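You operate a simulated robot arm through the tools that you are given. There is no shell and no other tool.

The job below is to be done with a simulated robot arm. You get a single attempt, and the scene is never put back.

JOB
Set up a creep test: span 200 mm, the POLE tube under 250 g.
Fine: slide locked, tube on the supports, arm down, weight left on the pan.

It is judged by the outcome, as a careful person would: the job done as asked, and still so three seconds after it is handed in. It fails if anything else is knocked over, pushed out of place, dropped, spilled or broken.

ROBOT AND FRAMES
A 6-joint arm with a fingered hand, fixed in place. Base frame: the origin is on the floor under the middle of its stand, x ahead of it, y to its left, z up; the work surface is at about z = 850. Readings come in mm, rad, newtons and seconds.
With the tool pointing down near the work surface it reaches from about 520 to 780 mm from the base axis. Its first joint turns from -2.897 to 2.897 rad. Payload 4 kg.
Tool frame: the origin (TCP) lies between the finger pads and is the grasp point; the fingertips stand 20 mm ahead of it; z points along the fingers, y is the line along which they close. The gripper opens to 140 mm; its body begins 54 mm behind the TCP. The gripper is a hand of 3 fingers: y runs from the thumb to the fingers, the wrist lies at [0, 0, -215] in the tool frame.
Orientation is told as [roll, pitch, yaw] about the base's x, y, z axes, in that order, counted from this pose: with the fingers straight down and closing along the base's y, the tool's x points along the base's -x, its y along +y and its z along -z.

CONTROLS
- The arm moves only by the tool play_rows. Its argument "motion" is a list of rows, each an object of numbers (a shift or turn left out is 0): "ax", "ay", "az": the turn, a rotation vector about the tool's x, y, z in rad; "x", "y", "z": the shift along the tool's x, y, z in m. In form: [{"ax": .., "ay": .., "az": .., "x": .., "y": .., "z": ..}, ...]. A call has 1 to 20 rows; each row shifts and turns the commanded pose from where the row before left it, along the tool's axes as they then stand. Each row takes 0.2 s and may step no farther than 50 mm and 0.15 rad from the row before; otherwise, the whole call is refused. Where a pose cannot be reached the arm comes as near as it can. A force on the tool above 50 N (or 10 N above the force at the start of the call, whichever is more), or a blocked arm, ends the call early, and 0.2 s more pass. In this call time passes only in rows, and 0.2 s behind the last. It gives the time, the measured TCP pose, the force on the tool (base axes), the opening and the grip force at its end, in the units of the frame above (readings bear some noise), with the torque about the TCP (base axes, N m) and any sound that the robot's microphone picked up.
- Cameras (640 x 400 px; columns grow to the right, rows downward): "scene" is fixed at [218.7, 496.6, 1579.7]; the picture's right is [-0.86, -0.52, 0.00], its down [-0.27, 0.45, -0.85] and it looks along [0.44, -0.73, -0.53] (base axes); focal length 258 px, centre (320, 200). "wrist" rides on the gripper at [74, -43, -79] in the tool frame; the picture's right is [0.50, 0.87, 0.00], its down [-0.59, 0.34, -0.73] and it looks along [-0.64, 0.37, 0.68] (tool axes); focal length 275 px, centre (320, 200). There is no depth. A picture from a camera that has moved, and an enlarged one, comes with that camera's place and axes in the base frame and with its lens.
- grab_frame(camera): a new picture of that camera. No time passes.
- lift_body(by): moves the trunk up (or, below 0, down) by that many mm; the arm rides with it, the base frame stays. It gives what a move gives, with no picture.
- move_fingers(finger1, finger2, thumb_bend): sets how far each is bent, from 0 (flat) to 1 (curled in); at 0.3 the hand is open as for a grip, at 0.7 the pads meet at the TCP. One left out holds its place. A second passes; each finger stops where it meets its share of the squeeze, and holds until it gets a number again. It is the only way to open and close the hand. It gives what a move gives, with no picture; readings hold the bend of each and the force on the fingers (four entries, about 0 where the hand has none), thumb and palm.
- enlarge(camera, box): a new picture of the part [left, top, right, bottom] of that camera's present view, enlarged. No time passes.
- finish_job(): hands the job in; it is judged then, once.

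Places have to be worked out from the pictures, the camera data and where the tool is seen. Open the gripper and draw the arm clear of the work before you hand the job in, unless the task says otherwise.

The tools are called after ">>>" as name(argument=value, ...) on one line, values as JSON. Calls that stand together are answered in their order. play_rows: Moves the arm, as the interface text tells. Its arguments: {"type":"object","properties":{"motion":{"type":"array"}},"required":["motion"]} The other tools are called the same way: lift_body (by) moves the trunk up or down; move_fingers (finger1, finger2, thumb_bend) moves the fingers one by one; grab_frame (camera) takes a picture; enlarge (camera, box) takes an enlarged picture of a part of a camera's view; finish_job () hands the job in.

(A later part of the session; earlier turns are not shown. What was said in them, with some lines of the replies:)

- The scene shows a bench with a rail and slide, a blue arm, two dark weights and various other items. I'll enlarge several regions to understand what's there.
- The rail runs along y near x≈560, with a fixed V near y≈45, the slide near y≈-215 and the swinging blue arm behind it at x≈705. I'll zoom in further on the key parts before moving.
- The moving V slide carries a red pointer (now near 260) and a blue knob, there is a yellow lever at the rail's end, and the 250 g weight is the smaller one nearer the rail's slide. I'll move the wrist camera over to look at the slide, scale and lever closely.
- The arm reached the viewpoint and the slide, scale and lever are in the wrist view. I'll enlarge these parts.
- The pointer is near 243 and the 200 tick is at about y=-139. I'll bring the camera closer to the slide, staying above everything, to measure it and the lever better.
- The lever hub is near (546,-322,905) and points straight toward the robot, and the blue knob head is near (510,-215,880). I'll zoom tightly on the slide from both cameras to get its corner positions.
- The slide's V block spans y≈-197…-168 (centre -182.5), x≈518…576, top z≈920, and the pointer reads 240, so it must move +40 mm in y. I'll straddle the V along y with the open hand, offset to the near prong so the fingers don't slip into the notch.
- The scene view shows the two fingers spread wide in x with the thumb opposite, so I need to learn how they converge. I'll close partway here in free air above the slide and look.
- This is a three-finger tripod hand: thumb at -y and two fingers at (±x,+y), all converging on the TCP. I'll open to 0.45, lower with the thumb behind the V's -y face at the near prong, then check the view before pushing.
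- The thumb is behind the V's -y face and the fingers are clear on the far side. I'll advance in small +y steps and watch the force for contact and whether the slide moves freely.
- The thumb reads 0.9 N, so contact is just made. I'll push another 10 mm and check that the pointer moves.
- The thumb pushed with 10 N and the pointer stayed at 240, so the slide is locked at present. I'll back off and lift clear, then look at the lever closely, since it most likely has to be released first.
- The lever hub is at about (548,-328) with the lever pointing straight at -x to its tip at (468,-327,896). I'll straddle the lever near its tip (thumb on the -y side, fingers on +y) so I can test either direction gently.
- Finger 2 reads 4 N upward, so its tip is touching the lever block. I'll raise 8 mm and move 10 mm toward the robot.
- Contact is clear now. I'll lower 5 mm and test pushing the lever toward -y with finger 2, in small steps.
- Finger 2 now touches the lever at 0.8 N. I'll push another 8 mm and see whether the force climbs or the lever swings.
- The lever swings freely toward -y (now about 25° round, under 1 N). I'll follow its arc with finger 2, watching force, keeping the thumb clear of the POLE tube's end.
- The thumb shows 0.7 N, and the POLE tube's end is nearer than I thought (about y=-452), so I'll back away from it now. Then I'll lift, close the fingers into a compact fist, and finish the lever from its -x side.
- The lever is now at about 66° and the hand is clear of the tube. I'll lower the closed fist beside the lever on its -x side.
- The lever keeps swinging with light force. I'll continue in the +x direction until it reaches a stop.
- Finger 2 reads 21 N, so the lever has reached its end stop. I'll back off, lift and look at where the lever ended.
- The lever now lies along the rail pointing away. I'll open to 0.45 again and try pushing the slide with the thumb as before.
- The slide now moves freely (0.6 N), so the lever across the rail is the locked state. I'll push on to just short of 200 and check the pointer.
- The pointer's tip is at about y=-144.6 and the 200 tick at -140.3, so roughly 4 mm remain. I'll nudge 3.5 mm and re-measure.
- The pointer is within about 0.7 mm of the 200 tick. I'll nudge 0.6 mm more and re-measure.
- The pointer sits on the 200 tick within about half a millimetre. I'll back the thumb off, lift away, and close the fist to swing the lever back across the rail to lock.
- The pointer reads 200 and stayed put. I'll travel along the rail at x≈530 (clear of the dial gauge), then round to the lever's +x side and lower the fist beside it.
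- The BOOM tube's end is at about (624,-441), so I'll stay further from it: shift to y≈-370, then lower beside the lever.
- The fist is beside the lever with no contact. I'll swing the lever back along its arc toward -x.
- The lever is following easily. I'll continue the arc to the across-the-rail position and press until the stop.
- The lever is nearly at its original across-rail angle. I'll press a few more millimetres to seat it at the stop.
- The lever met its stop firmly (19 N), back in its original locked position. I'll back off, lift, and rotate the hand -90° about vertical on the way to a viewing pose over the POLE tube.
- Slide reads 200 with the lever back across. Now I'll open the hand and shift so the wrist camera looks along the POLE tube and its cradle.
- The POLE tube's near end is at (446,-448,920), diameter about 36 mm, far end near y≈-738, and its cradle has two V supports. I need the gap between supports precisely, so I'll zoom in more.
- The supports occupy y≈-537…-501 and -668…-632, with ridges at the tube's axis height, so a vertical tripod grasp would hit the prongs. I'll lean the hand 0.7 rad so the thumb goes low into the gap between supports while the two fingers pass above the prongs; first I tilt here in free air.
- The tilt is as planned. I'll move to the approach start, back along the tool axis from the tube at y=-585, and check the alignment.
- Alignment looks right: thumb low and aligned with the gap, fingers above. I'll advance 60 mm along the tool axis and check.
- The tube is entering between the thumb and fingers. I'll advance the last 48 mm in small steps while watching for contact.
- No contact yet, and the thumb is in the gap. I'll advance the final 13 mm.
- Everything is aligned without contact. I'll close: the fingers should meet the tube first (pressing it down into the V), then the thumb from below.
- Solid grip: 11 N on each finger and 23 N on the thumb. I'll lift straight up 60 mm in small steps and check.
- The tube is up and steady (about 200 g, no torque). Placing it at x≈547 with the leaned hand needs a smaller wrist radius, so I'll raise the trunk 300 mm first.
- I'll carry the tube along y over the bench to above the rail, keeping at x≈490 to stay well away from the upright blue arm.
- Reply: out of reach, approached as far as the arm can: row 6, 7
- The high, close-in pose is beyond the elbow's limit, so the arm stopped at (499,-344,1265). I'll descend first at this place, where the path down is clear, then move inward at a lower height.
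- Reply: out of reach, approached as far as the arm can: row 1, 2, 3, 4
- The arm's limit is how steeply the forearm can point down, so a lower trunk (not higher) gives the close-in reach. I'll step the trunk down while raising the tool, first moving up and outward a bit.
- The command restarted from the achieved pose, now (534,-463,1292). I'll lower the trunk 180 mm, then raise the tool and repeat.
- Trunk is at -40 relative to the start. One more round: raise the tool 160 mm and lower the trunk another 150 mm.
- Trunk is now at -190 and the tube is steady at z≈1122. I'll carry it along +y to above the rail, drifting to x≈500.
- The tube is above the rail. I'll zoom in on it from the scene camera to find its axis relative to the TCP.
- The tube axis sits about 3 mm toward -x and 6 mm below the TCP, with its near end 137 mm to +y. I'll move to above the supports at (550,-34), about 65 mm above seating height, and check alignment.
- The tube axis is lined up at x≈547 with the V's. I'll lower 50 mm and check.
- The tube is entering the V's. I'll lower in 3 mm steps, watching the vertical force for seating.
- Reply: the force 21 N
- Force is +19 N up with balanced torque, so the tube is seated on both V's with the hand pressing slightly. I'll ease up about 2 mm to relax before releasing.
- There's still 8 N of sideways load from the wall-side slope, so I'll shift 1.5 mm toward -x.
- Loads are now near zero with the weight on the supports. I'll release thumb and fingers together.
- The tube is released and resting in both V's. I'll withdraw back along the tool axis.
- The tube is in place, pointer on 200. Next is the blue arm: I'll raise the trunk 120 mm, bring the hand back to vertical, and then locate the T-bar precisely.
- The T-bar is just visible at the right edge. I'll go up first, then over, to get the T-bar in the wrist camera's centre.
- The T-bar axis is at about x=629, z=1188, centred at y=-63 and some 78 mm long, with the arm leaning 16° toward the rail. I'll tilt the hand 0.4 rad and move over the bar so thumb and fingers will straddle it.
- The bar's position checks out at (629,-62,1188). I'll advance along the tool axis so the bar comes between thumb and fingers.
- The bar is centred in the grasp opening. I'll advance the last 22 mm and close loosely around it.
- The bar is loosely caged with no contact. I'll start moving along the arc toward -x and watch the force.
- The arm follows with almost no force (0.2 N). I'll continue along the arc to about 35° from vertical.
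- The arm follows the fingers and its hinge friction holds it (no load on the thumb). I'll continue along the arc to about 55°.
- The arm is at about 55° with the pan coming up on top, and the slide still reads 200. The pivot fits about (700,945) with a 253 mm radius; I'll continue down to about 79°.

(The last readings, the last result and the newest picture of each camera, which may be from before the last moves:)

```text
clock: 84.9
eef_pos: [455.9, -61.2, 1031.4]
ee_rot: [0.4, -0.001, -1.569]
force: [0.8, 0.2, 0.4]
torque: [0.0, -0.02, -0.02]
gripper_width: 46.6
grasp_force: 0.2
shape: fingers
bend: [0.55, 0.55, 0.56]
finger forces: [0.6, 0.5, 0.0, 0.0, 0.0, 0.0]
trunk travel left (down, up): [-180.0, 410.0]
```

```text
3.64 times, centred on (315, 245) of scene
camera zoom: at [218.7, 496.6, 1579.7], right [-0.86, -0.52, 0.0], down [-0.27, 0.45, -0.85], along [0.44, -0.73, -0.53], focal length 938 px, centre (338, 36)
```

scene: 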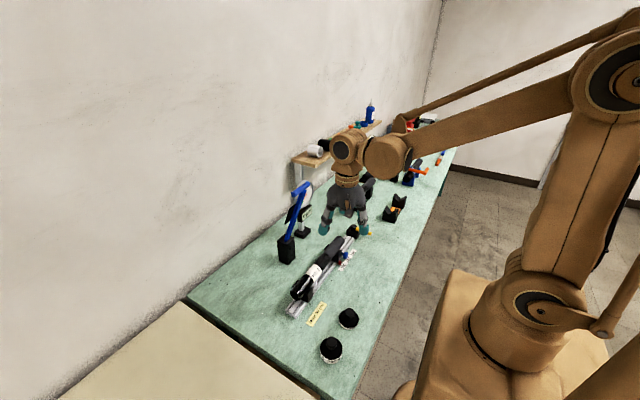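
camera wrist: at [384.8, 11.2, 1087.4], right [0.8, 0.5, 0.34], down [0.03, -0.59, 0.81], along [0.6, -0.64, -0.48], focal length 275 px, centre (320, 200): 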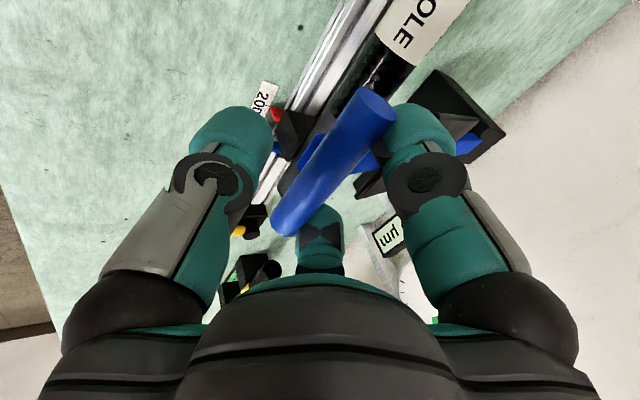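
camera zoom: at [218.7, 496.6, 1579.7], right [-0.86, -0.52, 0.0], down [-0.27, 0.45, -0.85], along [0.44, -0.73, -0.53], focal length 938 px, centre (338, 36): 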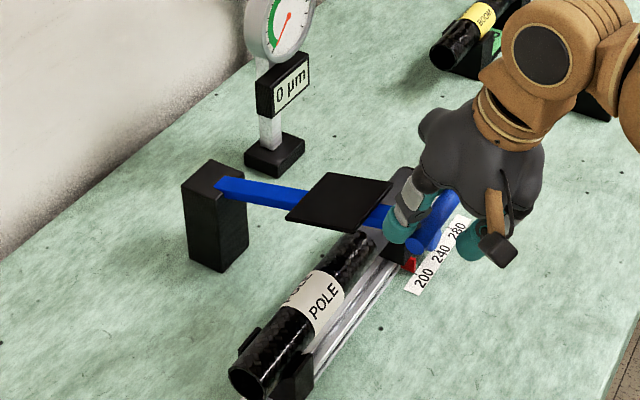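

The pan is nearly level and the bar is at (461,1019). I'll go on another 30 mm down by the arc.

>>> play_rows(motion=[{"y": -0.0062, "z": 0.0082}, {"y": -0.0062, "z": 0.0082}, {"y": -0.0062, "z": 0.0082}])

>>> lift_body(by=-20)

>>> grab_frame(camera="wrist")

>>> enlarge(camera="scene", box=[260, 190, 370, 300])

```text
clock: 85.7
eef_pos: [448.2, -62.5, 1001.3]
ee_rot: [0.399, 0.001, -1.57]
force: [1.4, 0.1, -0.2]
torque: [-0.04, 0.02, 0.01]
gripper_width: 46.6
grasp_force: 0.3
shape: fingers
bend: [0.55, 0.55, 0.56]
finger forces: [0.3, 0.3, 0.0, 0.1, 0.1, 0.0]
trunk travel left (down, up): [-180.0, 410.0]
```

```text
clock: 86.3
eef_pos: [447.6, -62.2, 982.4]
ee_rot: [0.399, 0.0, -1.569]
force: [0.9, 0.3, 0.1]
torque: [0.01, 0.03, 0.02]
gripper_width: 46.7
grasp_force: 0.0
shape: fingers
bend: [0.55, 0.55, 0.56]
finger forces: [0.0, 0.0, 0.0, 0.0, 0.1, 0.0]
trunk travel left (down, up): [-160.0, 430.0]
```

```text
taken
camera wrist: at [377.1, 11.5, 1037.4], right [0.8, 0.5, 0.34], down [0.03, -0.59, 0.81], along [0.6, -0.64, -0.48], focal length 275 px, centre (320, 200)
```

wrist: 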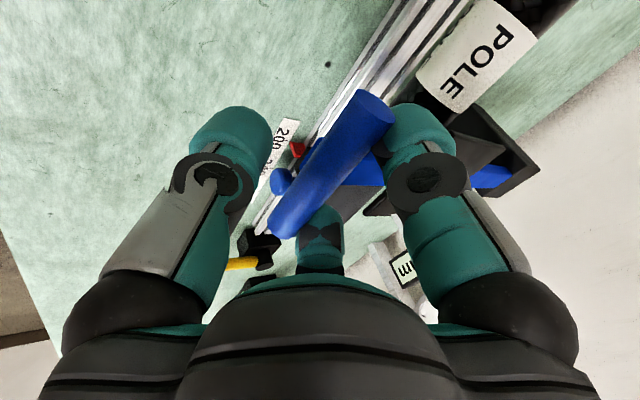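

```text
3.64 times, centred on (315, 245) of scene
camera zoom: at [218.7, 496.6, 1579.7], right [-0.86, -0.52, 0.0], down [-0.27, 0.45, -0.85], along [0.44, -0.73, -0.53], focal length 938 px, centre (338, 36)
```

zoom: 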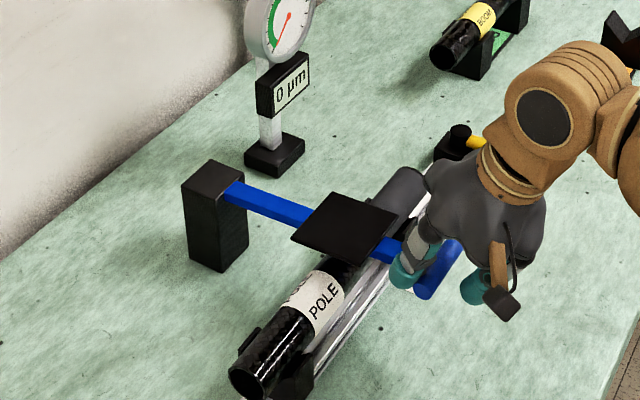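

The arm is close to the tube now. I'll lower another 14 mm with the trunk and check the forces.

>>> lift_body(by=-14)

>>> enlarge(camera="scene", box=[270, 220, 350, 300])

```text
clock: 87.0
eef_pos: [447.7, -61.8, 967.4]
ee_rot: [0.4, -0.001, -1.57]
force: [-1.6, 0.4, -0.2]
torque: [-0.02, 0.0, -0.03]
gripper_width: 46.7
grasp_force: 0.0
shape: fingers
bend: [0.55, 0.55, 0.56]
finger forces: [0.0, 0.0, 0.0, 0.1, 0.0, 0.1]
trunk travel left (down, up): [-146.0, 444.0]
```

```text
5.00 times, centred on (310, 260) of scene
camera zoom: at [218.7, 496.6, 1579.7], right [-0.86, -0.52, 0.0], down [-0.27, 0.45, -0.85], along [0.44, -0.73, -0.53], focal length 1290 px, centre (370, -100)
```

zoom: 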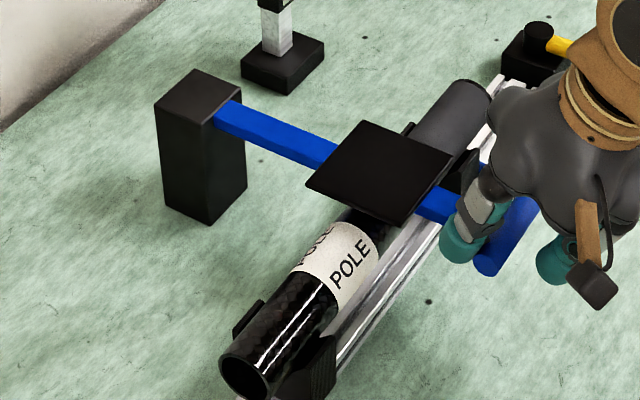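

Finger forces are zero; I'll check whether the arm has reached the tube or still hangs on its hinge.

>>> grab_frame(camera="wrist")

>>> lift_body(by=-8)

>>> grab_frame(camera="wrist")

>>> enlarge(camera="scene", box=[270, 220, 350, 300])

```text
taken
camera wrist: at [377.1, 11.5, 1023.4], right [0.8, 0.5, 0.34], down [0.03, -0.59, 0.81], along [0.6, -0.64, -0.48], focal length 275 px, centre (320, 200)
```

wrist: 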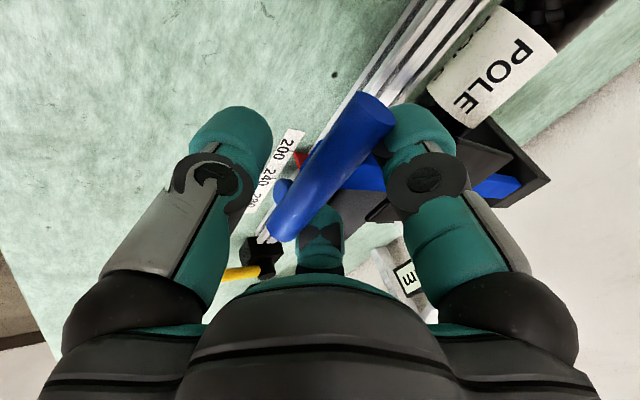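

```text
clock: 87.5
eef_pos: [447.3, -61.2, 959.3]
ee_rot: [0.399, 0.0, -1.569]
force: [3.1, 0.4, 3.7]
torque: [0.0, -0.05, 0.01]
gripper_width: 47.4
grasp_force: 2.7
shape: fingers
bend: [0.55, 0.55, 0.56]
finger forces: [2.5, 2.4, 0.1, 0.1, 0.1, 0.0]
trunk travel left (down, up): [-138.0, 452.0]
```

```text
taken
camera wrist: at [377.6, 11.5, 1015.3], right [0.8, 0.5, 0.34], down [0.03, -0.59, 0.81], along [0.6, -0.64, -0.48], focal length 275 px, centre (320, 200)
```

wrist: 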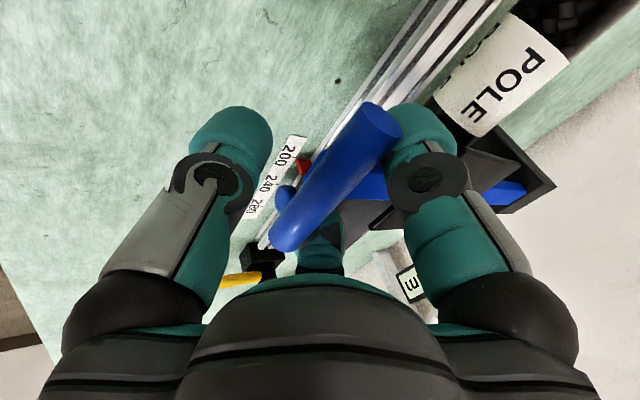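

```text
5.00 times, centred on (310, 260) of scene
camera zoom: at [218.7, 496.6, 1579.7], right [-0.86, -0.52, 0.0], down [-0.27, 0.45, -0.85], along [0.44, -0.73, -0.53], focal length 1290 px, centre (370, -100)
```

zoom: 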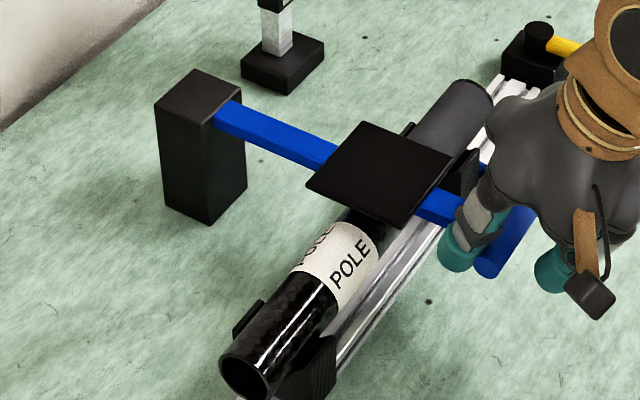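

The fingers now press 2.5 N each and the arm no longer moves, so it's resting down on the tube. I'll open the hand and withdraw upward along the tool axis.

>>> lift_body(by=6)

>>> move_fingers(finger1=0.38, finger2=0.38, thumb_bend=0.42)

>>> play_rows(motion=[{"z": -0.02}, {"z": -0.03}, {"z": -0.04}, {"z": -0.04}])

>>> enlarge(camera="scene", box=[260, 210, 370, 310])

>>> grab_frame(camera="wrist")

```text
clock: 88.1
eef_pos: [447.7, -59.5, 964.5]
ee_rot: [0.398, 0.001, -1.569]
force: [0.1, 0.0, 0.5]
torque: [0.01, 0.04, 0.01]
gripper_width: 46.7
grasp_force: 0.1
shape: fingers
bend: [0.55, 0.55, 0.56]
finger forces: [0.1, 0.0, 0.0, 0.1, 0.1, 0.0]
trunk travel left (down, up): [-144.0, 446.0]
```

```text
clock: 89.1
eef_pos: [447.6, -61.0, 965.0]
ee_rot: [0.399, 0.001, -1.569]
force: [0.1, -0.2, 0.4]
torque: [0.0, -0.02, -0.01]
gripper_width: 94.6
grasp_force: 0.1
shape: fingers
bend: [0.38, 0.38, 0.42]
finger forces: [0.1, 0.1, 0.0, 0.1, 0.0, 0.0]
trunk travel left (down, up): [-144.0, 446.0]
```

```text
clock: 90.1
eef_pos: [395.6, -62.2, 1085.1]
ee_rot: [0.4, 0.001, -1.569]
force: [-0.1, 0.1, -0.1]
torque: [0.01, 0.01, -0.01]
gripper_width: 94.8
grasp_force: 0.1
shape: fingers
bend: [0.38, 0.38, 0.42]
finger forces: [0.1, 0.1, 0.0, 0.0, 0.0, 0.0]
trunk travel left (down, up): [-144.0, 446.0]
```

```text
4.00 times, centred on (315, 260) of scene
camera zoom: at [218.7, 496.6, 1579.7], right [-0.86, -0.52, 0.0], down [-0.27, 0.45, -0.85], along [0.44, -0.73, -0.53], focal length 1032 px, centre (340, -40)
```

zoom: 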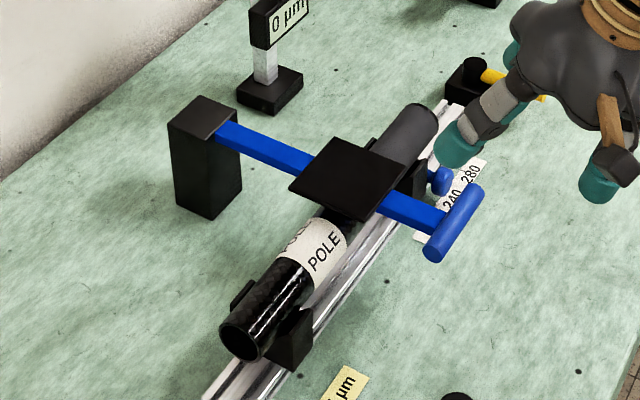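

```text
taken
camera wrist: at [324.7, 11.2, 1142.1], right [0.8, 0.5, 0.34], down [0.03, -0.59, 0.81], along [0.6, -0.64, -0.48], focal length 275 px, centre (320, 200)
```

wrist: 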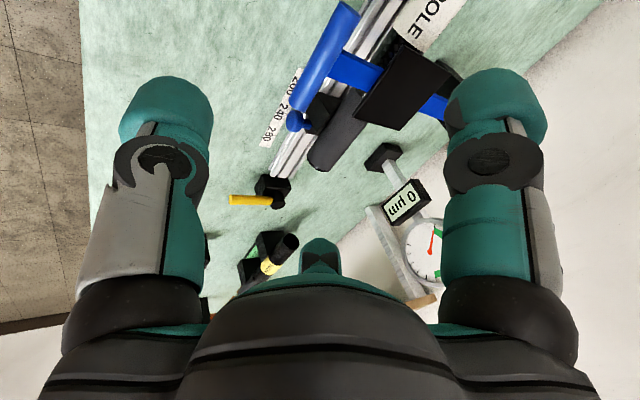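

The arm stays down on the tube with the pan level at about (548,-62). Now for the 250 g weight: I'll return the hand to vertical, lower the trunk 50 mm while rising, and measure the weight.

>>> play_rows(motion=[{"ax": 0.1333}, {"ax": 0.1333}, {"ax": 0.1333}, {"x": 0.03, "y": -0.01, "z": -0.03}, {"x": 0.03, "y": -0.01, "z": -0.03}])

>>> enlarge(camera="scene", box=[310, 295, 370, 370])

>>> grab_frame(camera="wrist")

```text
clock: 91.3
eef_pos: [377.8, -1.5, 1144.4]
ee_rot: [0.0, -0.001, -1.571]
force: [-1.1, 0.0, -0.4]
torque: [0.0, 0.02, 0.01]
gripper_width: 95.1
grasp_force: 0.1
shape: fingers
bend: [0.38, 0.38, 0.42]
finger forces: [0.0, 0.1, 0.0, 0.0, 0.0, 0.0]
trunk travel left (down, up): [-144.0, 446.0]
```

```text
5.33 times, centred on (340, 332) of scene
camera zoom: at [218.7, 496.6, 1579.7], right [-0.86, -0.52, 0.0], down [-0.27, 0.45, -0.85], along [0.44, -0.73, -0.53], focal length 1376 px, centre (213, -507)
```

zoom: 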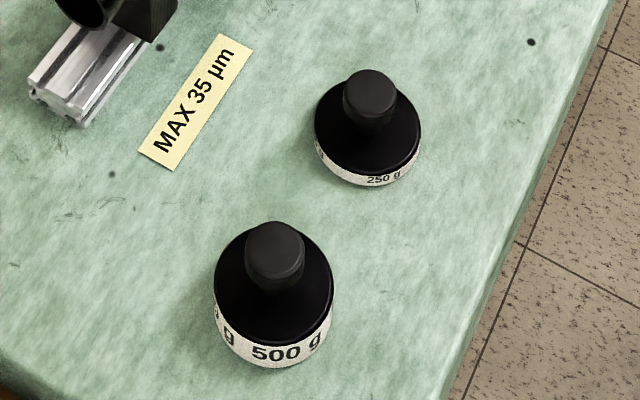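

```text
taken
camera wrist: at [333.2, 71.7, 1224.2], right [0.87, 0.5, 0.0], down [0.34, -0.59, 0.73], along [0.37, -0.64, -0.68], focal length 275 px, centre (320, 200)
```

wrist: 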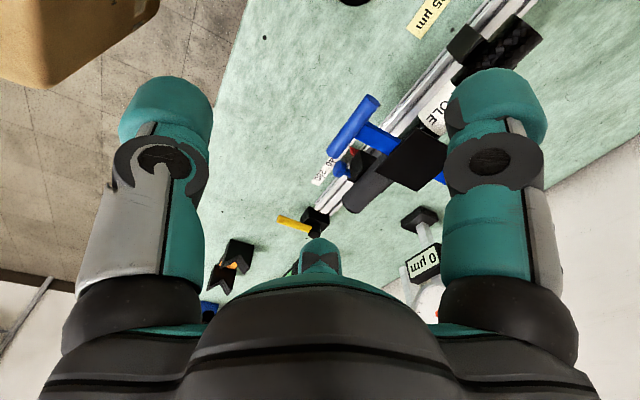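

The 250 g weight is at about (387,49) with its knob top near z≈900. I'll lower the trunk 50 mm and move over it.

>>> lift_body(by=-50)

>>> play_rows(motion=[{"x": 0.04, "y": -0.03}, {"x": 0.04, "y": -0.03}])

>>> grab_frame(camera="wrist")

>>> grab_frame(camera="scene")

```text
clock: 92.2
eef_pos: [376.0, -2.1, 1094.5]
ee_rot: [0.0, 0.002, -1.568]
force: [-0.3, 0.4, -0.5]
torque: [-0.02, -0.02, 0.0]
gripper_width: 95.0
grasp_force: 0.2
shape: fingers
bend: [0.38, 0.38, 0.42]
finger forces: [0.0, 0.1, 0.0, 0.0, 0.1, 0.0]
trunk travel left (down, up): [-94.0, 496.0]
```

```text
clock: 92.8
eef_pos: [316.4, 78.0, 1096.1]
ee_rot: [0.002, 0.0, -1.572]
force: [-0.2, 0.3, 0.9]
torque: [-0.02, -0.03, -0.02]
gripper_width: 95.0
grasp_force: 0.1
shape: fingers
bend: [0.38, 0.38, 0.42]
finger forces: [0.0, 0.1, 0.0, 0.0, 0.0, 0.0]
trunk travel left (down, up): [-94.0, 496.0]
```

```text
taken
camera wrist: at [273.1, 150.4, 1174.8], right [0.87, 0.5, 0.0], down [0.34, -0.59, 0.73], along [0.37, -0.64, -0.68], focal length 275 px, centre (320, 200)
```

wrist: 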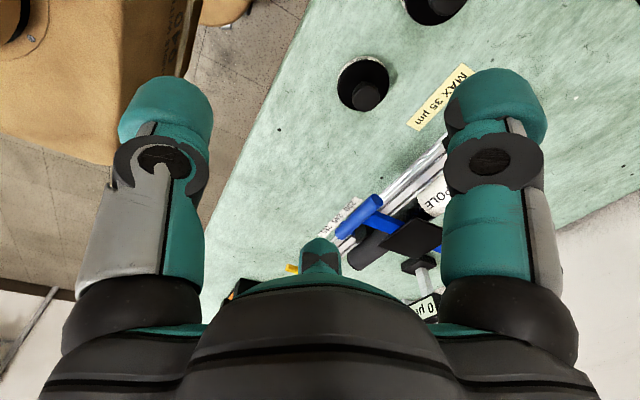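

```text
taken
```

scene: 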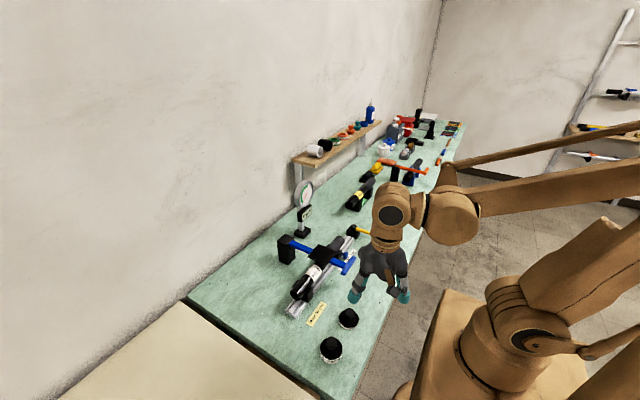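

The wrist camera sees the weights. I'll zoom to refine the knob's position.

>>> enlarge(camera="wrist", box=[310, 40, 430, 130])

```text
4.44 times, centred on (370, 85) of wrist
camera zoom: at [273.1, 150.4, 1174.8], right [0.87, 0.5, 0.0], down [0.34, -0.59, 0.73], along [0.37, -0.64, -0.68], focal length 1224 px, centre (98, 711)
```

zoom: 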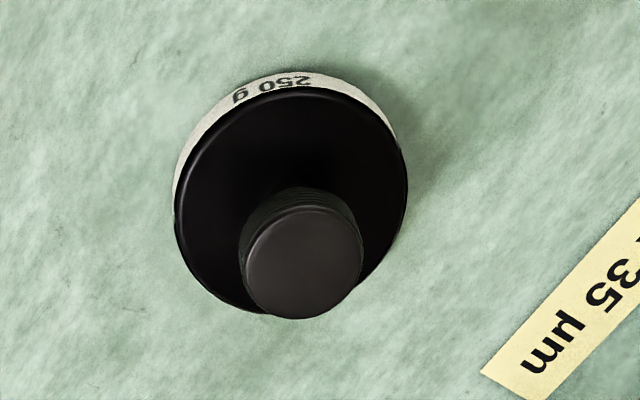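

The 250 g weight's axis is at (386,53), body top z≈872, knob top z≈903, knob radius about 14. I'll move over it, pre-shape the fingers, and check the alignment.

>>> play_rows(motion=[{"x": -0.00625, "y": 0.0174, "z": 0.034}, {"x": -0.00625, "y": 0.0174, "z": 0.034}, {"x": -0.00625, "y": 0.0174, "z": 0.034}, {"x": -0.00625, "y": 0.0174, "z": 0.034}])

>>> move_fingers(finger1=0.5, finger2=0.5, thumb_bend=0.5)

>>> grab_frame(camera="wrist")

>>> enlarge(camera="scene", box=[300, 260, 400, 370])

```text
clock: 93.8
eef_pos: [386.7, 53.5, 958.8]
ee_rot: [-0.002, 0.001, -1.569]
force: [0.7, 0.0, 0.1]
torque: [-0.02, 0.0, 0.03]
gripper_width: 94.9
grasp_force: 0.0
shape: fingers
bend: [0.38, 0.38, 0.42]
finger forces: [0.0, 0.1, 0.1, 0.0, 0.0, 0.0]
trunk travel left (down, up): [-94.0, 496.0]
```

```text
clock: 94.8
eef_pos: [386.0, 51.9, 959.6]
ee_rot: [0.0, 0.0, -1.569]
force: [0.2, 0.3, 0.0]
torque: [-0.01, 0.0, 0.01]
gripper_width: 63.8
grasp_force: 0.0
shape: fingers
bend: [0.5, 0.5, 0.5]
finger forces: [0.0, 0.0, 0.0, 0.0, 0.0, 0.0]
trunk travel left (down, up): [-94.0, 496.0]
```

```text
taken
camera wrist: at [342.7, 126.4, 1038.8], right [0.87, 0.5, 0.0], down [0.34, -0.59, 0.73], along [0.37, -0.64, -0.68], focal length 275 px, centre (320, 200)
```

wrist: 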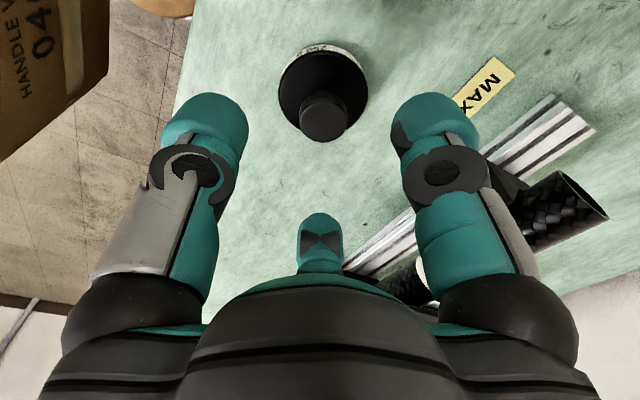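

```text
3.64 times, centred on (350, 315) of scene
camera zoom: at [218.7, 496.6, 1579.7], right [-0.86, -0.52, 0.0], down [-0.27, 0.45, -0.85], along [0.44, -0.73, -0.53], focal length 938 px, centre (211, -218)
```

zoom: 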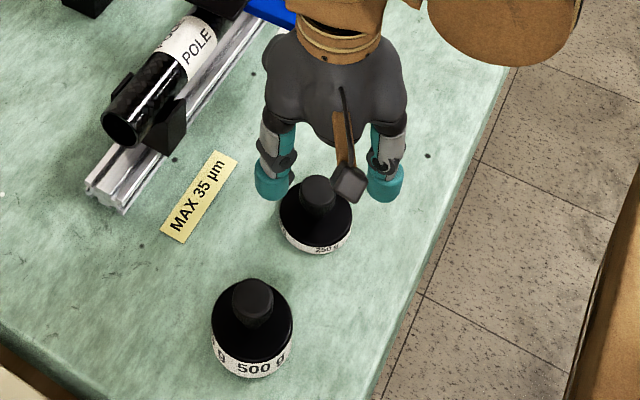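

Alignment is within a couple of millimetres; I'll nudge +2 mm in y and descend to the knob.

>>> play_rows(motion=[{"x": 0.002, "z": 0.02}, {"z": 0.02}, {"z": 0.012}])

>>> grab_frame(camera="wrist")

>>> play_rows(motion=[{"z": 0.005}, {"z": 0.005}])

>>> grab_frame(camera="wrist")

```text
clock: 95.6
eef_pos: [385.7, 55.3, 905.7]
ee_rot: [0.0, 0.001, -1.569]
force: [-0.5, 0.2, 0.5]
torque: [-0.01, -0.02, 0.03]
gripper_width: 63.9
grasp_force: 0.1
shape: fingers
bend: [0.5, 0.5, 0.5]
finger forces: [0.1, 0.0, 0.0, 0.0, 0.1, 0.0]
trunk travel left (down, up): [-94.0, 496.0]
```

```text
taken
camera wrist: at [343.3, 128.9, 985.4], right [0.87, 0.5, 0.0], down [0.34, -0.59, 0.73], along [0.37, -0.64, -0.68], focal length 275 px, centre (320, 200)
```

wrist: 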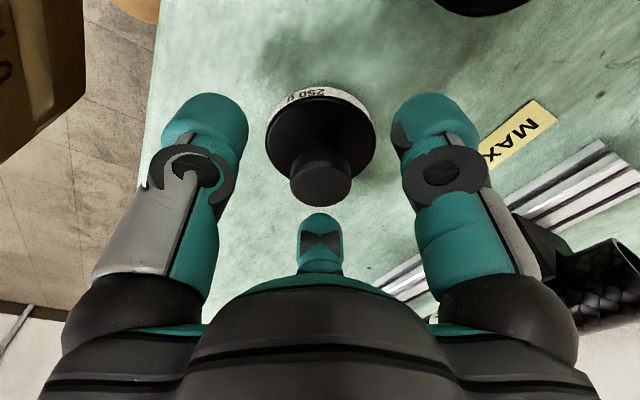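

```text
clock: 96.2
eef_pos: [386.6, 55.8, 896.3]
ee_rot: [0.001, 0.0, -1.569]
force: [-0.3, -0.6, -0.5]
torque: [0.03, 0.0, 0.01]
gripper_width: 63.7
grasp_force: 0.0
shape: fingers
bend: [0.5, 0.5, 0.5]
finger forces: [0.0, 0.1, 0.0, 0.0, 0.1, 0.0]
trunk travel left (down, up): [-94.0, 496.0]
```

```text
taken
camera wrist: at [343.1, 128.6, 975.7], right [0.87, 0.5, 0.0], down [0.34, -0.59, 0.73], along [0.37, -0.64, -0.68], focal length 275 px, centre (320, 200)
```

wrist: 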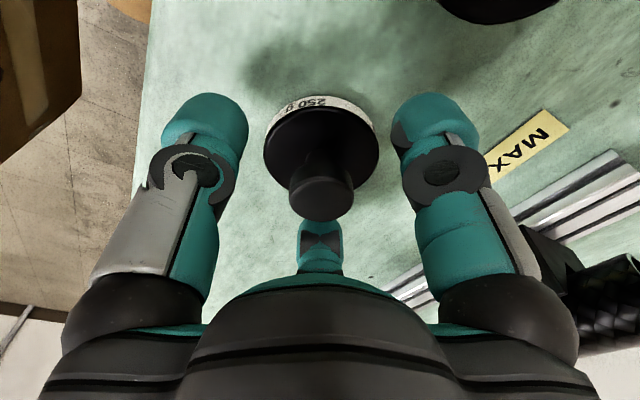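

The knob sits right at the TCP in the image. I'll close all three fingers on it.

>>> move_fingers(finger1=0.68, finger2=0.68, thumb_bend=0.68)

>>> play_rows(motion=[{"z": -0.005}, {"z": -0.015}, {"z": -0.03}])

>>> grab_frame(camera="wrist")

>>> enlarge(camera="scene", box=[300, 260, 400, 370])

```text
clock: 97.2
eef_pos: [385.9, 55.1, 896.0]
ee_rot: [0.0, 0.0, -1.57]
force: [0.6, -1.5, 0.4]
torque: [-0.01, 0.01, 0.01]
gripper_width: 21.9
grasp_force: 10.3
shape: fingers
bend: [0.63, 0.63, 0.65]
finger forces: [6.4, 7.3, 0.1, 0.1, 7.2, 0.1]
trunk travel left (down, up): [-94.0, 496.0]
```

```text
clock: 98.0
eef_pos: [385.6, 56.5, 947.6]
ee_rot: [0.0, 0.0, -1.568]
force: [-0.3, 0.0, -2.5]
torque: [0.0, -0.01, 0.0]
gripper_width: 21.6
grasp_force: 10.9
shape: fingers
bend: [0.63, 0.63, 0.65]
finger forces: [6.4, 7.3, 0.0, 0.0, 7.3, 0.0]
trunk travel left (down, up): [-94.0, 496.0]
```

```text
taken
camera wrist: at [342.3, 129.0, 1026.2], right [0.87, 0.5, 0.0], down [0.34, -0.59, 0.73], along [0.37, -0.64, -0.68], focal length 275 px, centre (320, 200)
```

wrist: 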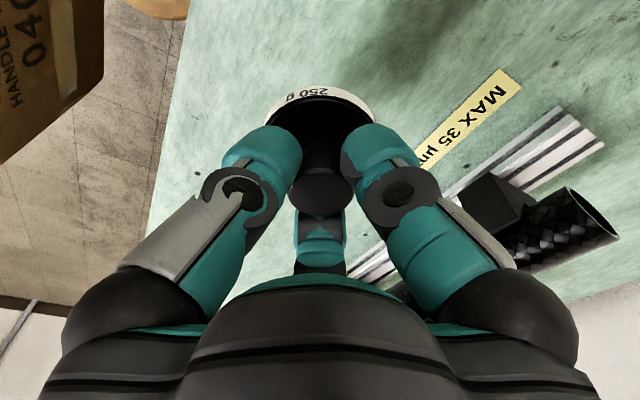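

```text
3.64 times, centred on (350, 315) of scene
camera zoom: at [218.7, 496.6, 1579.7], right [-0.86, -0.52, 0.0], down [-0.27, 0.45, -0.85], along [0.44, -0.73, -0.53], focal length 938 px, centre (211, -218)
```

zoom: 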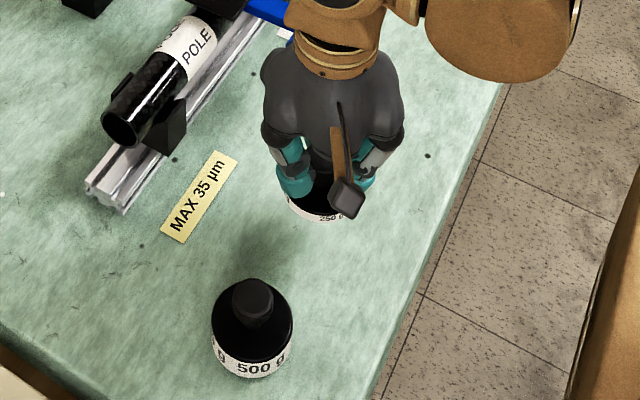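

The weight is lifted (2.5 N, i.e. 250 g). The pan's top is at z≈962 spanning x≈510–582, y≈-95…-23, so I'll raise and carry the weight to above its centre at (546,-59).

>>> play_rows(motion=[{"z": -0.037}, {"z": -0.037}, {"z": -0.037}, {"x": -0.01925, "y": 0.0268}, {"x": -0.01925, "y": 0.0268}, {"x": -0.01925, "y": 0.0268}, {"x": -0.01925, "y": 0.0268}, {"x": -0.01925, "y": 0.0268}, {"x": -0.01925, "y": 0.0268}])

>>> grab_frame(camera="wrist")

>>> enlarge(camera="scene", box=[265, 190, 375, 300])

```text
clock: 100.0
eef_pos: [547.2, -58.7, 1057.1]
ee_rot: [0.0, 0.001, -1.571]
force: [-0.2, -0.3, -2.6]
torque: [0.02, 0.0, 0.0]
gripper_width: 21.7
grasp_force: 11.0
shape: fingers
bend: [0.63, 0.63, 0.65]
finger forces: [6.3, 7.3, 0.0, 0.1, 7.3, 0.0]
trunk travel left (down, up): [-94.0, 496.0]
```

```text
taken
camera wrist: at [504.4, 14.0, 1136.3], right [0.87, 0.5, 0.0], down [0.34, -0.59, 0.73], along [0.37, -0.64, -0.68], focal length 275 px, centre (320, 200)
```

wrist: 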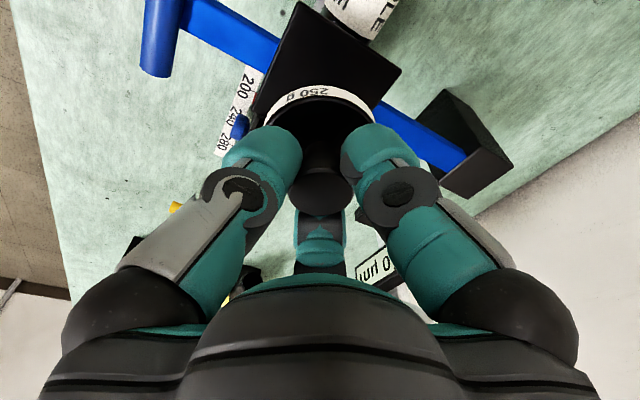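

```text
3.64 times, centred on (320, 245) of scene
camera zoom: at [218.7, 496.6, 1579.7], right [-0.86, -0.52, 0.0], down [-0.27, 0.45, -0.85], along [0.44, -0.73, -0.53], focal length 938 px, centre (320, 36)
```

zoom: 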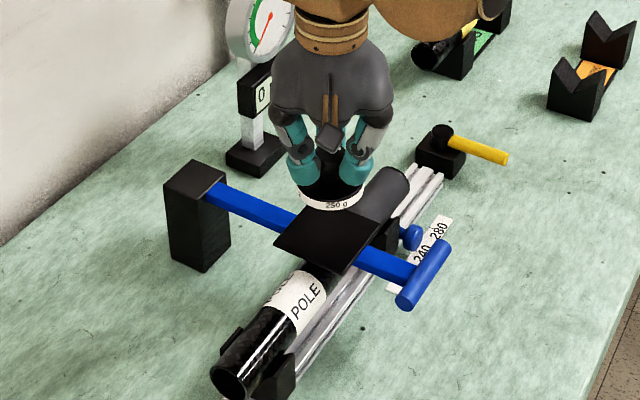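

The weight is over the pan's centre. I'll lower 40 mm, then in fine steps until the pan takes the load.

>>> play_rows(motion=[{"z": 0.015}, {"z": 0.015}, {"z": 0.01}])

>>> enlarge(camera="scene", box=[280, 220, 350, 290])

>>> play_rows(motion=[{"z": 0.002}, {"z": 0.002}, {"z": 0.002}])

```text
clock: 100.8
eef_pos: [547.0, -59.4, 1016.8]
ee_rot: [0.0, 0.001, -1.57]
force: [0.4, -0.3, -2.4]
torque: [-0.03, 0.03, 0.0]
gripper_width: 21.5
grasp_force: 10.2
shape: fingers
bend: [0.63, 0.63, 0.65]
finger forces: [6.2, 7.4, 0.0, 0.0, 7.3, 0.0]
trunk travel left (down, up): [-94.0, 496.0]
```

```text
5.71 times, centred on (315, 255) of scene
camera zoom: at [218.7, 496.6, 1579.7], right [-0.86, -0.52, 0.0], down [-0.27, 0.45, -0.85], along [0.44, -0.73, -0.53], focal length 1474 px, centre (349, -114)
```

zoom: 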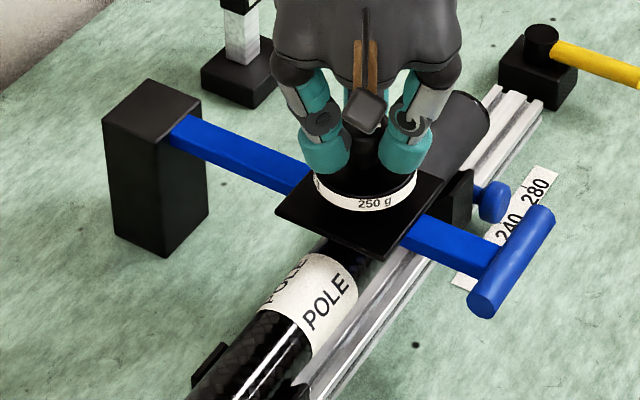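

```text
clock: 101.6
eef_pos: [547.1, -58.6, 1012.9]
ee_rot: [0.0, 0.0, -1.568]
force: [0.2, -0.4, -2.1]
torque: [0.0, -0.03, 0.01]
gripper_width: 21.3
grasp_force: 10.4
shape: fingers
bend: [0.63, 0.63, 0.65]
finger forces: [6.4, 7.3, 0.0, 0.1, 7.3, 0.0]
trunk travel left (down, up): [-94.0, 496.0]
```

Still carrying the full weight at z=1013. I'll continue in 1.5 mm steps until the force drops.

>>> play_rows(motion=[{"z": 0.0015}, {"z": 0.0015}])

>>> play_rows(motion=[{"z": 0.001}, {"z": 0.001}])

```text
clock: 102.2
eef_pos: [547.1, -60.5, 1008.0]
ee_rot: [0.0, 0.0, -1.57]
force: [-0.2, 1.0, -1.9]
torque: [0.01, 0.02, -0.01]
gripper_width: 21.5
grasp_force: 11.0
shape: fingers
bend: [0.63, 0.63, 0.65]
finger forces: [6.4, 7.3, 0.0, 0.0, 7.3, 0.0]
trunk travel left (down, up): [-94.0, 496.0]
```

```text
clock: 102.8
eef_pos: [547.9, -58.6, 1005.8]
ee_rot: [-0.001, 0.0, -1.569]
force: [-0.9, -0.1, -2.7]
torque: [-0.01, -0.03, -0.02]
gripper_width: 21.7
grasp_force: 10.0
shape: fingers
bend: [0.63, 0.63, 0.65]
finger forces: [6.3, 7.2, 0.1, 0.0, 7.2, 0.0]
trunk travel left (down, up): [-94.0, 496.0]
```

Not touching yet (2.7 N still carried). I'll step down further.

>>> play_rows(motion=[{"z": 0.001}, {"z": 0.001}])

>>> play_rows(motion=[{"z": 0.001}, {"z": 0.001}])

>>> enlarge(camera="scene", box=[295, 225, 335, 265])

```text
clock: 103.4
eef_pos: [547.2, -59.8, 1005.7]
ee_rot: [0.001, 0.001, -1.57]
force: [-0.2, 0.3, -3.2]
torque: [-0.02, 0.01, 0.01]
gripper_width: 21.8
grasp_force: 9.8
shape: fingers
bend: [0.63, 0.63, 0.65]
finger forces: [6.3, 7.3, 0.1, 0.0, 7.4, 0.0]
trunk travel left (down, up): [-94.0, 496.0]
```

```text
clock: 104.0
eef_pos: [547.4, -59.6, 1002.8]
ee_rot: [0.0, 0.0, -1.569]
force: [0.7, 0.5, 1.1]
torque: [-0.02, -0.06, 0.06]
gripper_width: 21.7
grasp_force: 11.4
shape: fingers
bend: [0.63, 0.63, 0.65]
finger forces: [6.9, 7.9, 0.1, 0.0, 7.6, 0.0]
trunk travel left (down, up): [-94.0, 496.0]
```

```text
10.00 times, centred on (315, 245) of scene
camera zoom: at [218.7, 496.6, 1579.7], right [-0.86, -0.52, 0.0], down [-0.27, 0.45, -0.85], along [0.44, -0.73, -0.53], focal length 2579 px, centre (370, -250)
```

zoom: 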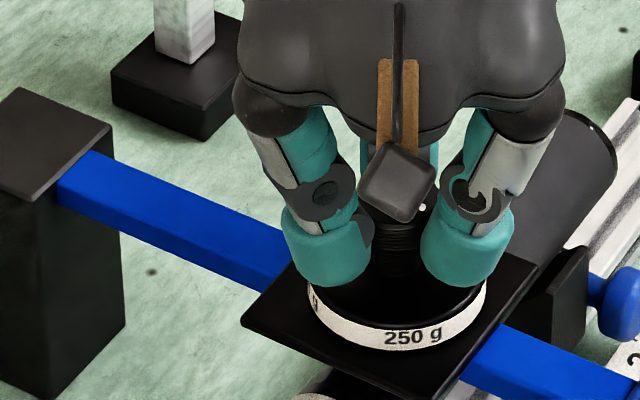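

The pan now carries the weight (force went from -2.5 to +1 N). I'll open the fingers and check the weight stands.

>>> move_fingers(finger1=0.5, finger2=0.5, thumb_bend=0.5)

>>> enlarge(camera="scene", box=[280, 220, 350, 290])

>>> grab_frame(camera="wrist")

```text
clock: 105.0
eef_pos: [547.7, -59.5, 1002.2]
ee_rot: [0.0, 0.001, -1.57]
force: [0.8, 0.3, -0.5]
torque: [0.03, -0.02, 0.03]
gripper_width: 63.5
grasp_force: 0.0
shape: fingers
bend: [0.5, 0.5, 0.5]
finger forces: [0.1, 0.0, 0.0, 0.1, 0.0, 0.1]
trunk travel left (down, up): [-94.0, 496.0]
```

```text
5.71 times, centred on (315, 255) of scene
camera zoom: at [218.7, 496.6, 1579.7], right [-0.86, -0.52, 0.0], down [-0.27, 0.45, -0.85], along [0.44, -0.73, -0.53], focal length 1474 px, centre (349, -114)
```

zoom: 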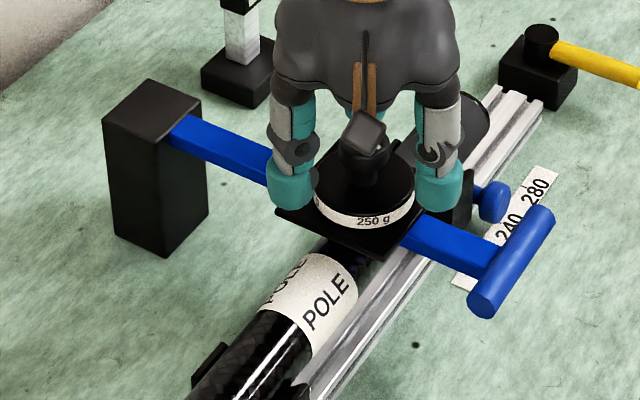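

```text
taken
camera wrist: at [504.4, 13.6, 1081.6], right [0.87, 0.5, 0.0], down [0.34, -0.59, 0.73], along [0.37, -0.64, -0.68], focal length 275 px, centre (320, 200)
```

wrist: 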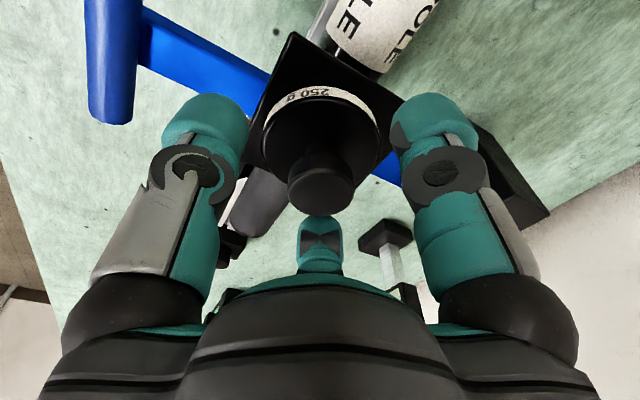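

The weight stands centred on the pan. I'll lift straight up, then draw back toward the robot and inspect everything.

>>> play_rows(motion=[{"z": -0.01}, {"z": -0.02}, {"z": -0.03}, {"z": -0.04}, {"z": -0.04}, {"y": -0.03, "z": -0.02}, {"y": -0.04}, {"y": -0.04}])

>>> enlarge(camera="scene", box=[265, 200, 375, 310])

>>> grab_frame(camera="wrist")

>>> grab_frame(camera="scene")

```text
clock: 106.8
eef_pos: [436.8, -60.2, 1163.1]
ee_rot: [0.001, -0.001, -1.568]
force: [-0.7, 1.0, -0.5]
torque: [0.01, 0.0, 0.02]
gripper_width: 63.6
grasp_force: 0.0
shape: fingers
bend: [0.5, 0.5, 0.5]
finger forces: [0.1, 0.1, 0.1, 0.1, 0.0, 0.0]
trunk travel left (down, up): [-94.0, 496.0]
```

```text
3.64 times, centred on (320, 255) of scene
camera zoom: at [218.7, 496.6, 1579.7], right [-0.86, -0.52, 0.0], down [-0.27, 0.45, -0.85], along [0.44, -0.73, -0.53], focal length 938 px, centre (320, 0)
```

zoom: 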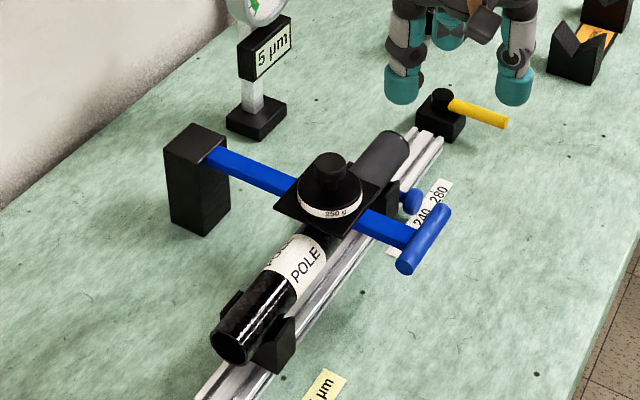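

```text
taken
camera wrist: at [393.6, 13.5, 1242.1], right [0.87, 0.5, 0.0], down [0.34, -0.59, 0.73], along [0.37, -0.64, -0.68], focal length 275 px, centre (320, 200)
```

wrist: 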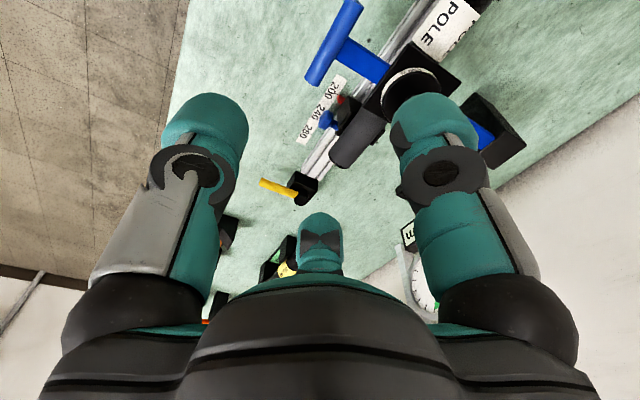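

```text
taken
```

scene: 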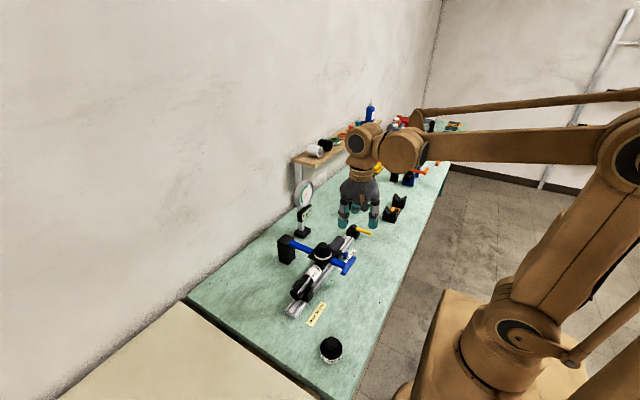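

The gauge has changed from 0 to 5 µm, so the test is loaded. I'll verify the pointer, lever and slide closely.

>>> enlarge(camera="wrist", box=[250, 60, 420, 210])

>>> enlarge(camera="scene", box=[320, 215, 390, 275])

>>> enlarge(camera="scene", box=[290, 175, 330, 245])

>>> enlarge(camera="scene", box=[350, 110, 470, 230])

```text
2.67 times, centred on (335, 135) of wrist
camera zoom: at [393.6, 13.5, 1242.1], right [0.87, 0.5, 0.0], down [0.34, -0.59, 0.73], along [0.37, -0.64, -0.68], focal length 734 px, centre (280, 373)
```

zoom: 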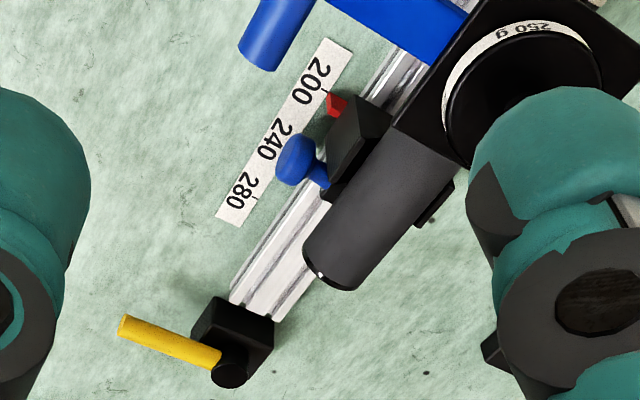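

```text
6.67 times, centred on (355, 245) of scene
camera zoom: at [218.7, 496.6, 1579.7], right [-0.86, -0.52, 0.0], down [-0.27, 0.45, -0.85], along [0.44, -0.73, -0.53], focal length 1720 px, centre (87, -100)
```

zoom: 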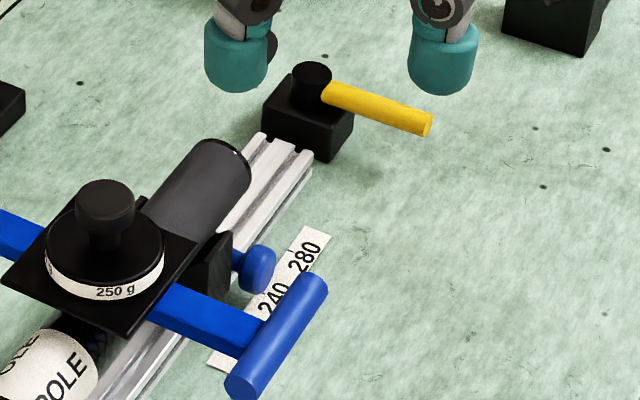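

```text
5.71 times, centred on (310, 210) of scene
camera zoom: at [218.7, 496.6, 1579.7], right [-0.86, -0.52, 0.0], down [-0.27, 0.45, -0.85], along [0.44, -0.73, -0.53], focal length 1474 px, centre (377, 143)
```

zoom: 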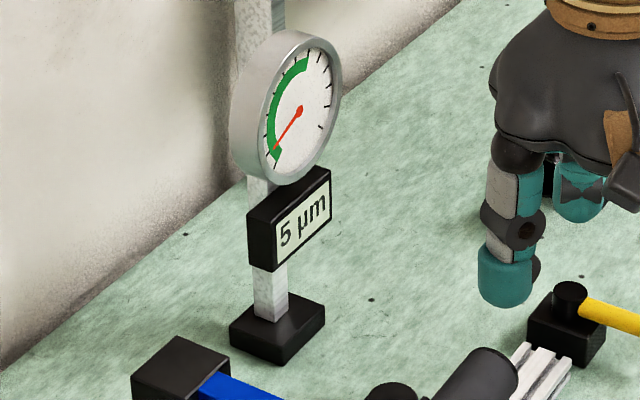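

```text
3.33 times, centred on (410, 170) of scene
camera zoom: at [218.7, 496.6, 1579.7], right [-0.86, -0.52, 0.0], down [-0.27, 0.45, -0.85], along [0.44, -0.73, -0.53], focal length 860 px, centre (20, 300)
```

zoom: 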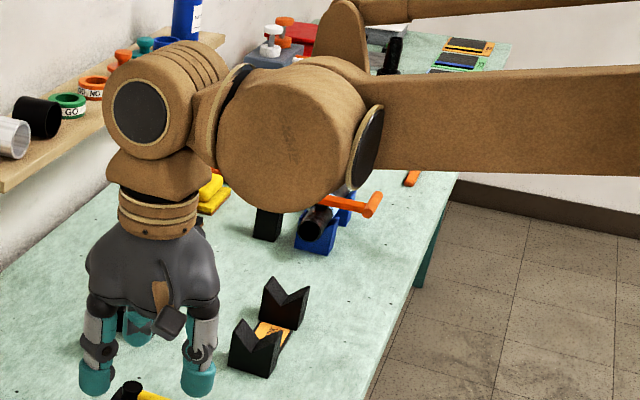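

Pointer on 200, lever across (same as its original locked angle), tube on both V's, arm down and 250 g on the pan. I'll open the hand fully and draw the arm well clear.

>>> play_rows(motion=[{"z": -0.04}, {"z": -0.04}, {"y": -0.01, "z": -0.04}, {"y": -0.01, "z": -0.04}])

>>> move_fingers(finger1=0.3, finger2=0.3, thumb_bend=0.3)

>>> grab_frame(camera="scene")

>>> enlarge(camera="scene", box=[265, 200, 375, 310])

```text
clock: 107.8
eef_pos: [417.2, -59.0, 1323.8]
ee_rot: [0.001, -0.001, -1.571]
force: [0.7, 0.1, 0.2]
torque: [-0.01, -0.01, 0.02]
gripper_width: 63.6
grasp_force: 0.0
shape: fingers
bend: [0.5, 0.5, 0.5]
finger forces: [0.0, 0.1, 0.0, 0.0, 0.1, 0.0]
trunk travel left (down, up): [-94.0, 496.0]
```

```text
clock: 108.8
eef_pos: [417.5, -59.6, 1322.0]
ee_rot: [0.0, 0.001, -1.569]
force: [1.3, 1.4, 0.5]
torque: [0.02, -0.02, 0.01]
gripper_width: 124.2
grasp_force: 0.1
shape: fingers
bend: [0.3, 0.3, 0.3]
finger forces: [0.0, 0.1, 0.0, 0.0, 0.1, 0.1]
trunk travel left (down, up): [-94.0, 496.0]
```

```text
taken
```

scene: 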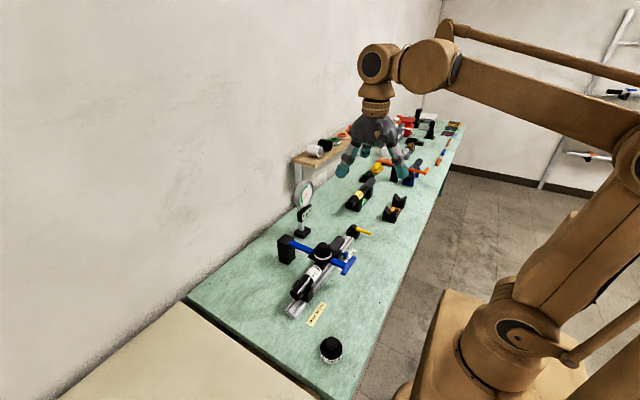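

```text
3.64 times, centred on (320, 255) of scene
camera zoom: at [218.7, 496.6, 1579.7], right [-0.86, -0.52, 0.0], down [-0.27, 0.45, -0.85], along [0.44, -0.73, -0.53], focal length 938 px, centre (320, 0)
```

zoom: 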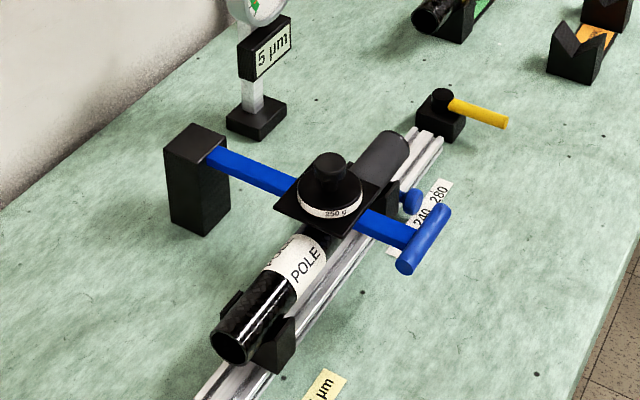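

The setup is stable: span at 200, slide locked, POLE tube on the supports, arm down, 250 g on the pan, gauge at 5 µm. The hand is open and clear, so I'm handing the job in.

>>> finish_job()

```text
The job is handed in.
```

The creep test is set up as asked, and I've handed the job in.

- **Span:** the pointer sits on the 200 mark, within about half a millimetre by the camera.
- **Slide:** the lever is back across the rail against its stop. In that position the slide did not move under a 10 N push at the start. I did not push it again after relocking.
- **Tube:** the POLE tube rests on both V supports.
- **Arm and weight:** the blue arm is down on the tube, and the 250 g weight stands centred on its pan. The gauge went from 0 to 5 µm once the weight was on.

While I was turning the lever, the thumb read about 0.7 N, probably from brushing the end of the POLE tube in its cradle. The tube stayed in its cradle, and I saw nothing else out of place in the final pictures. The hand is open and clear of the bench.
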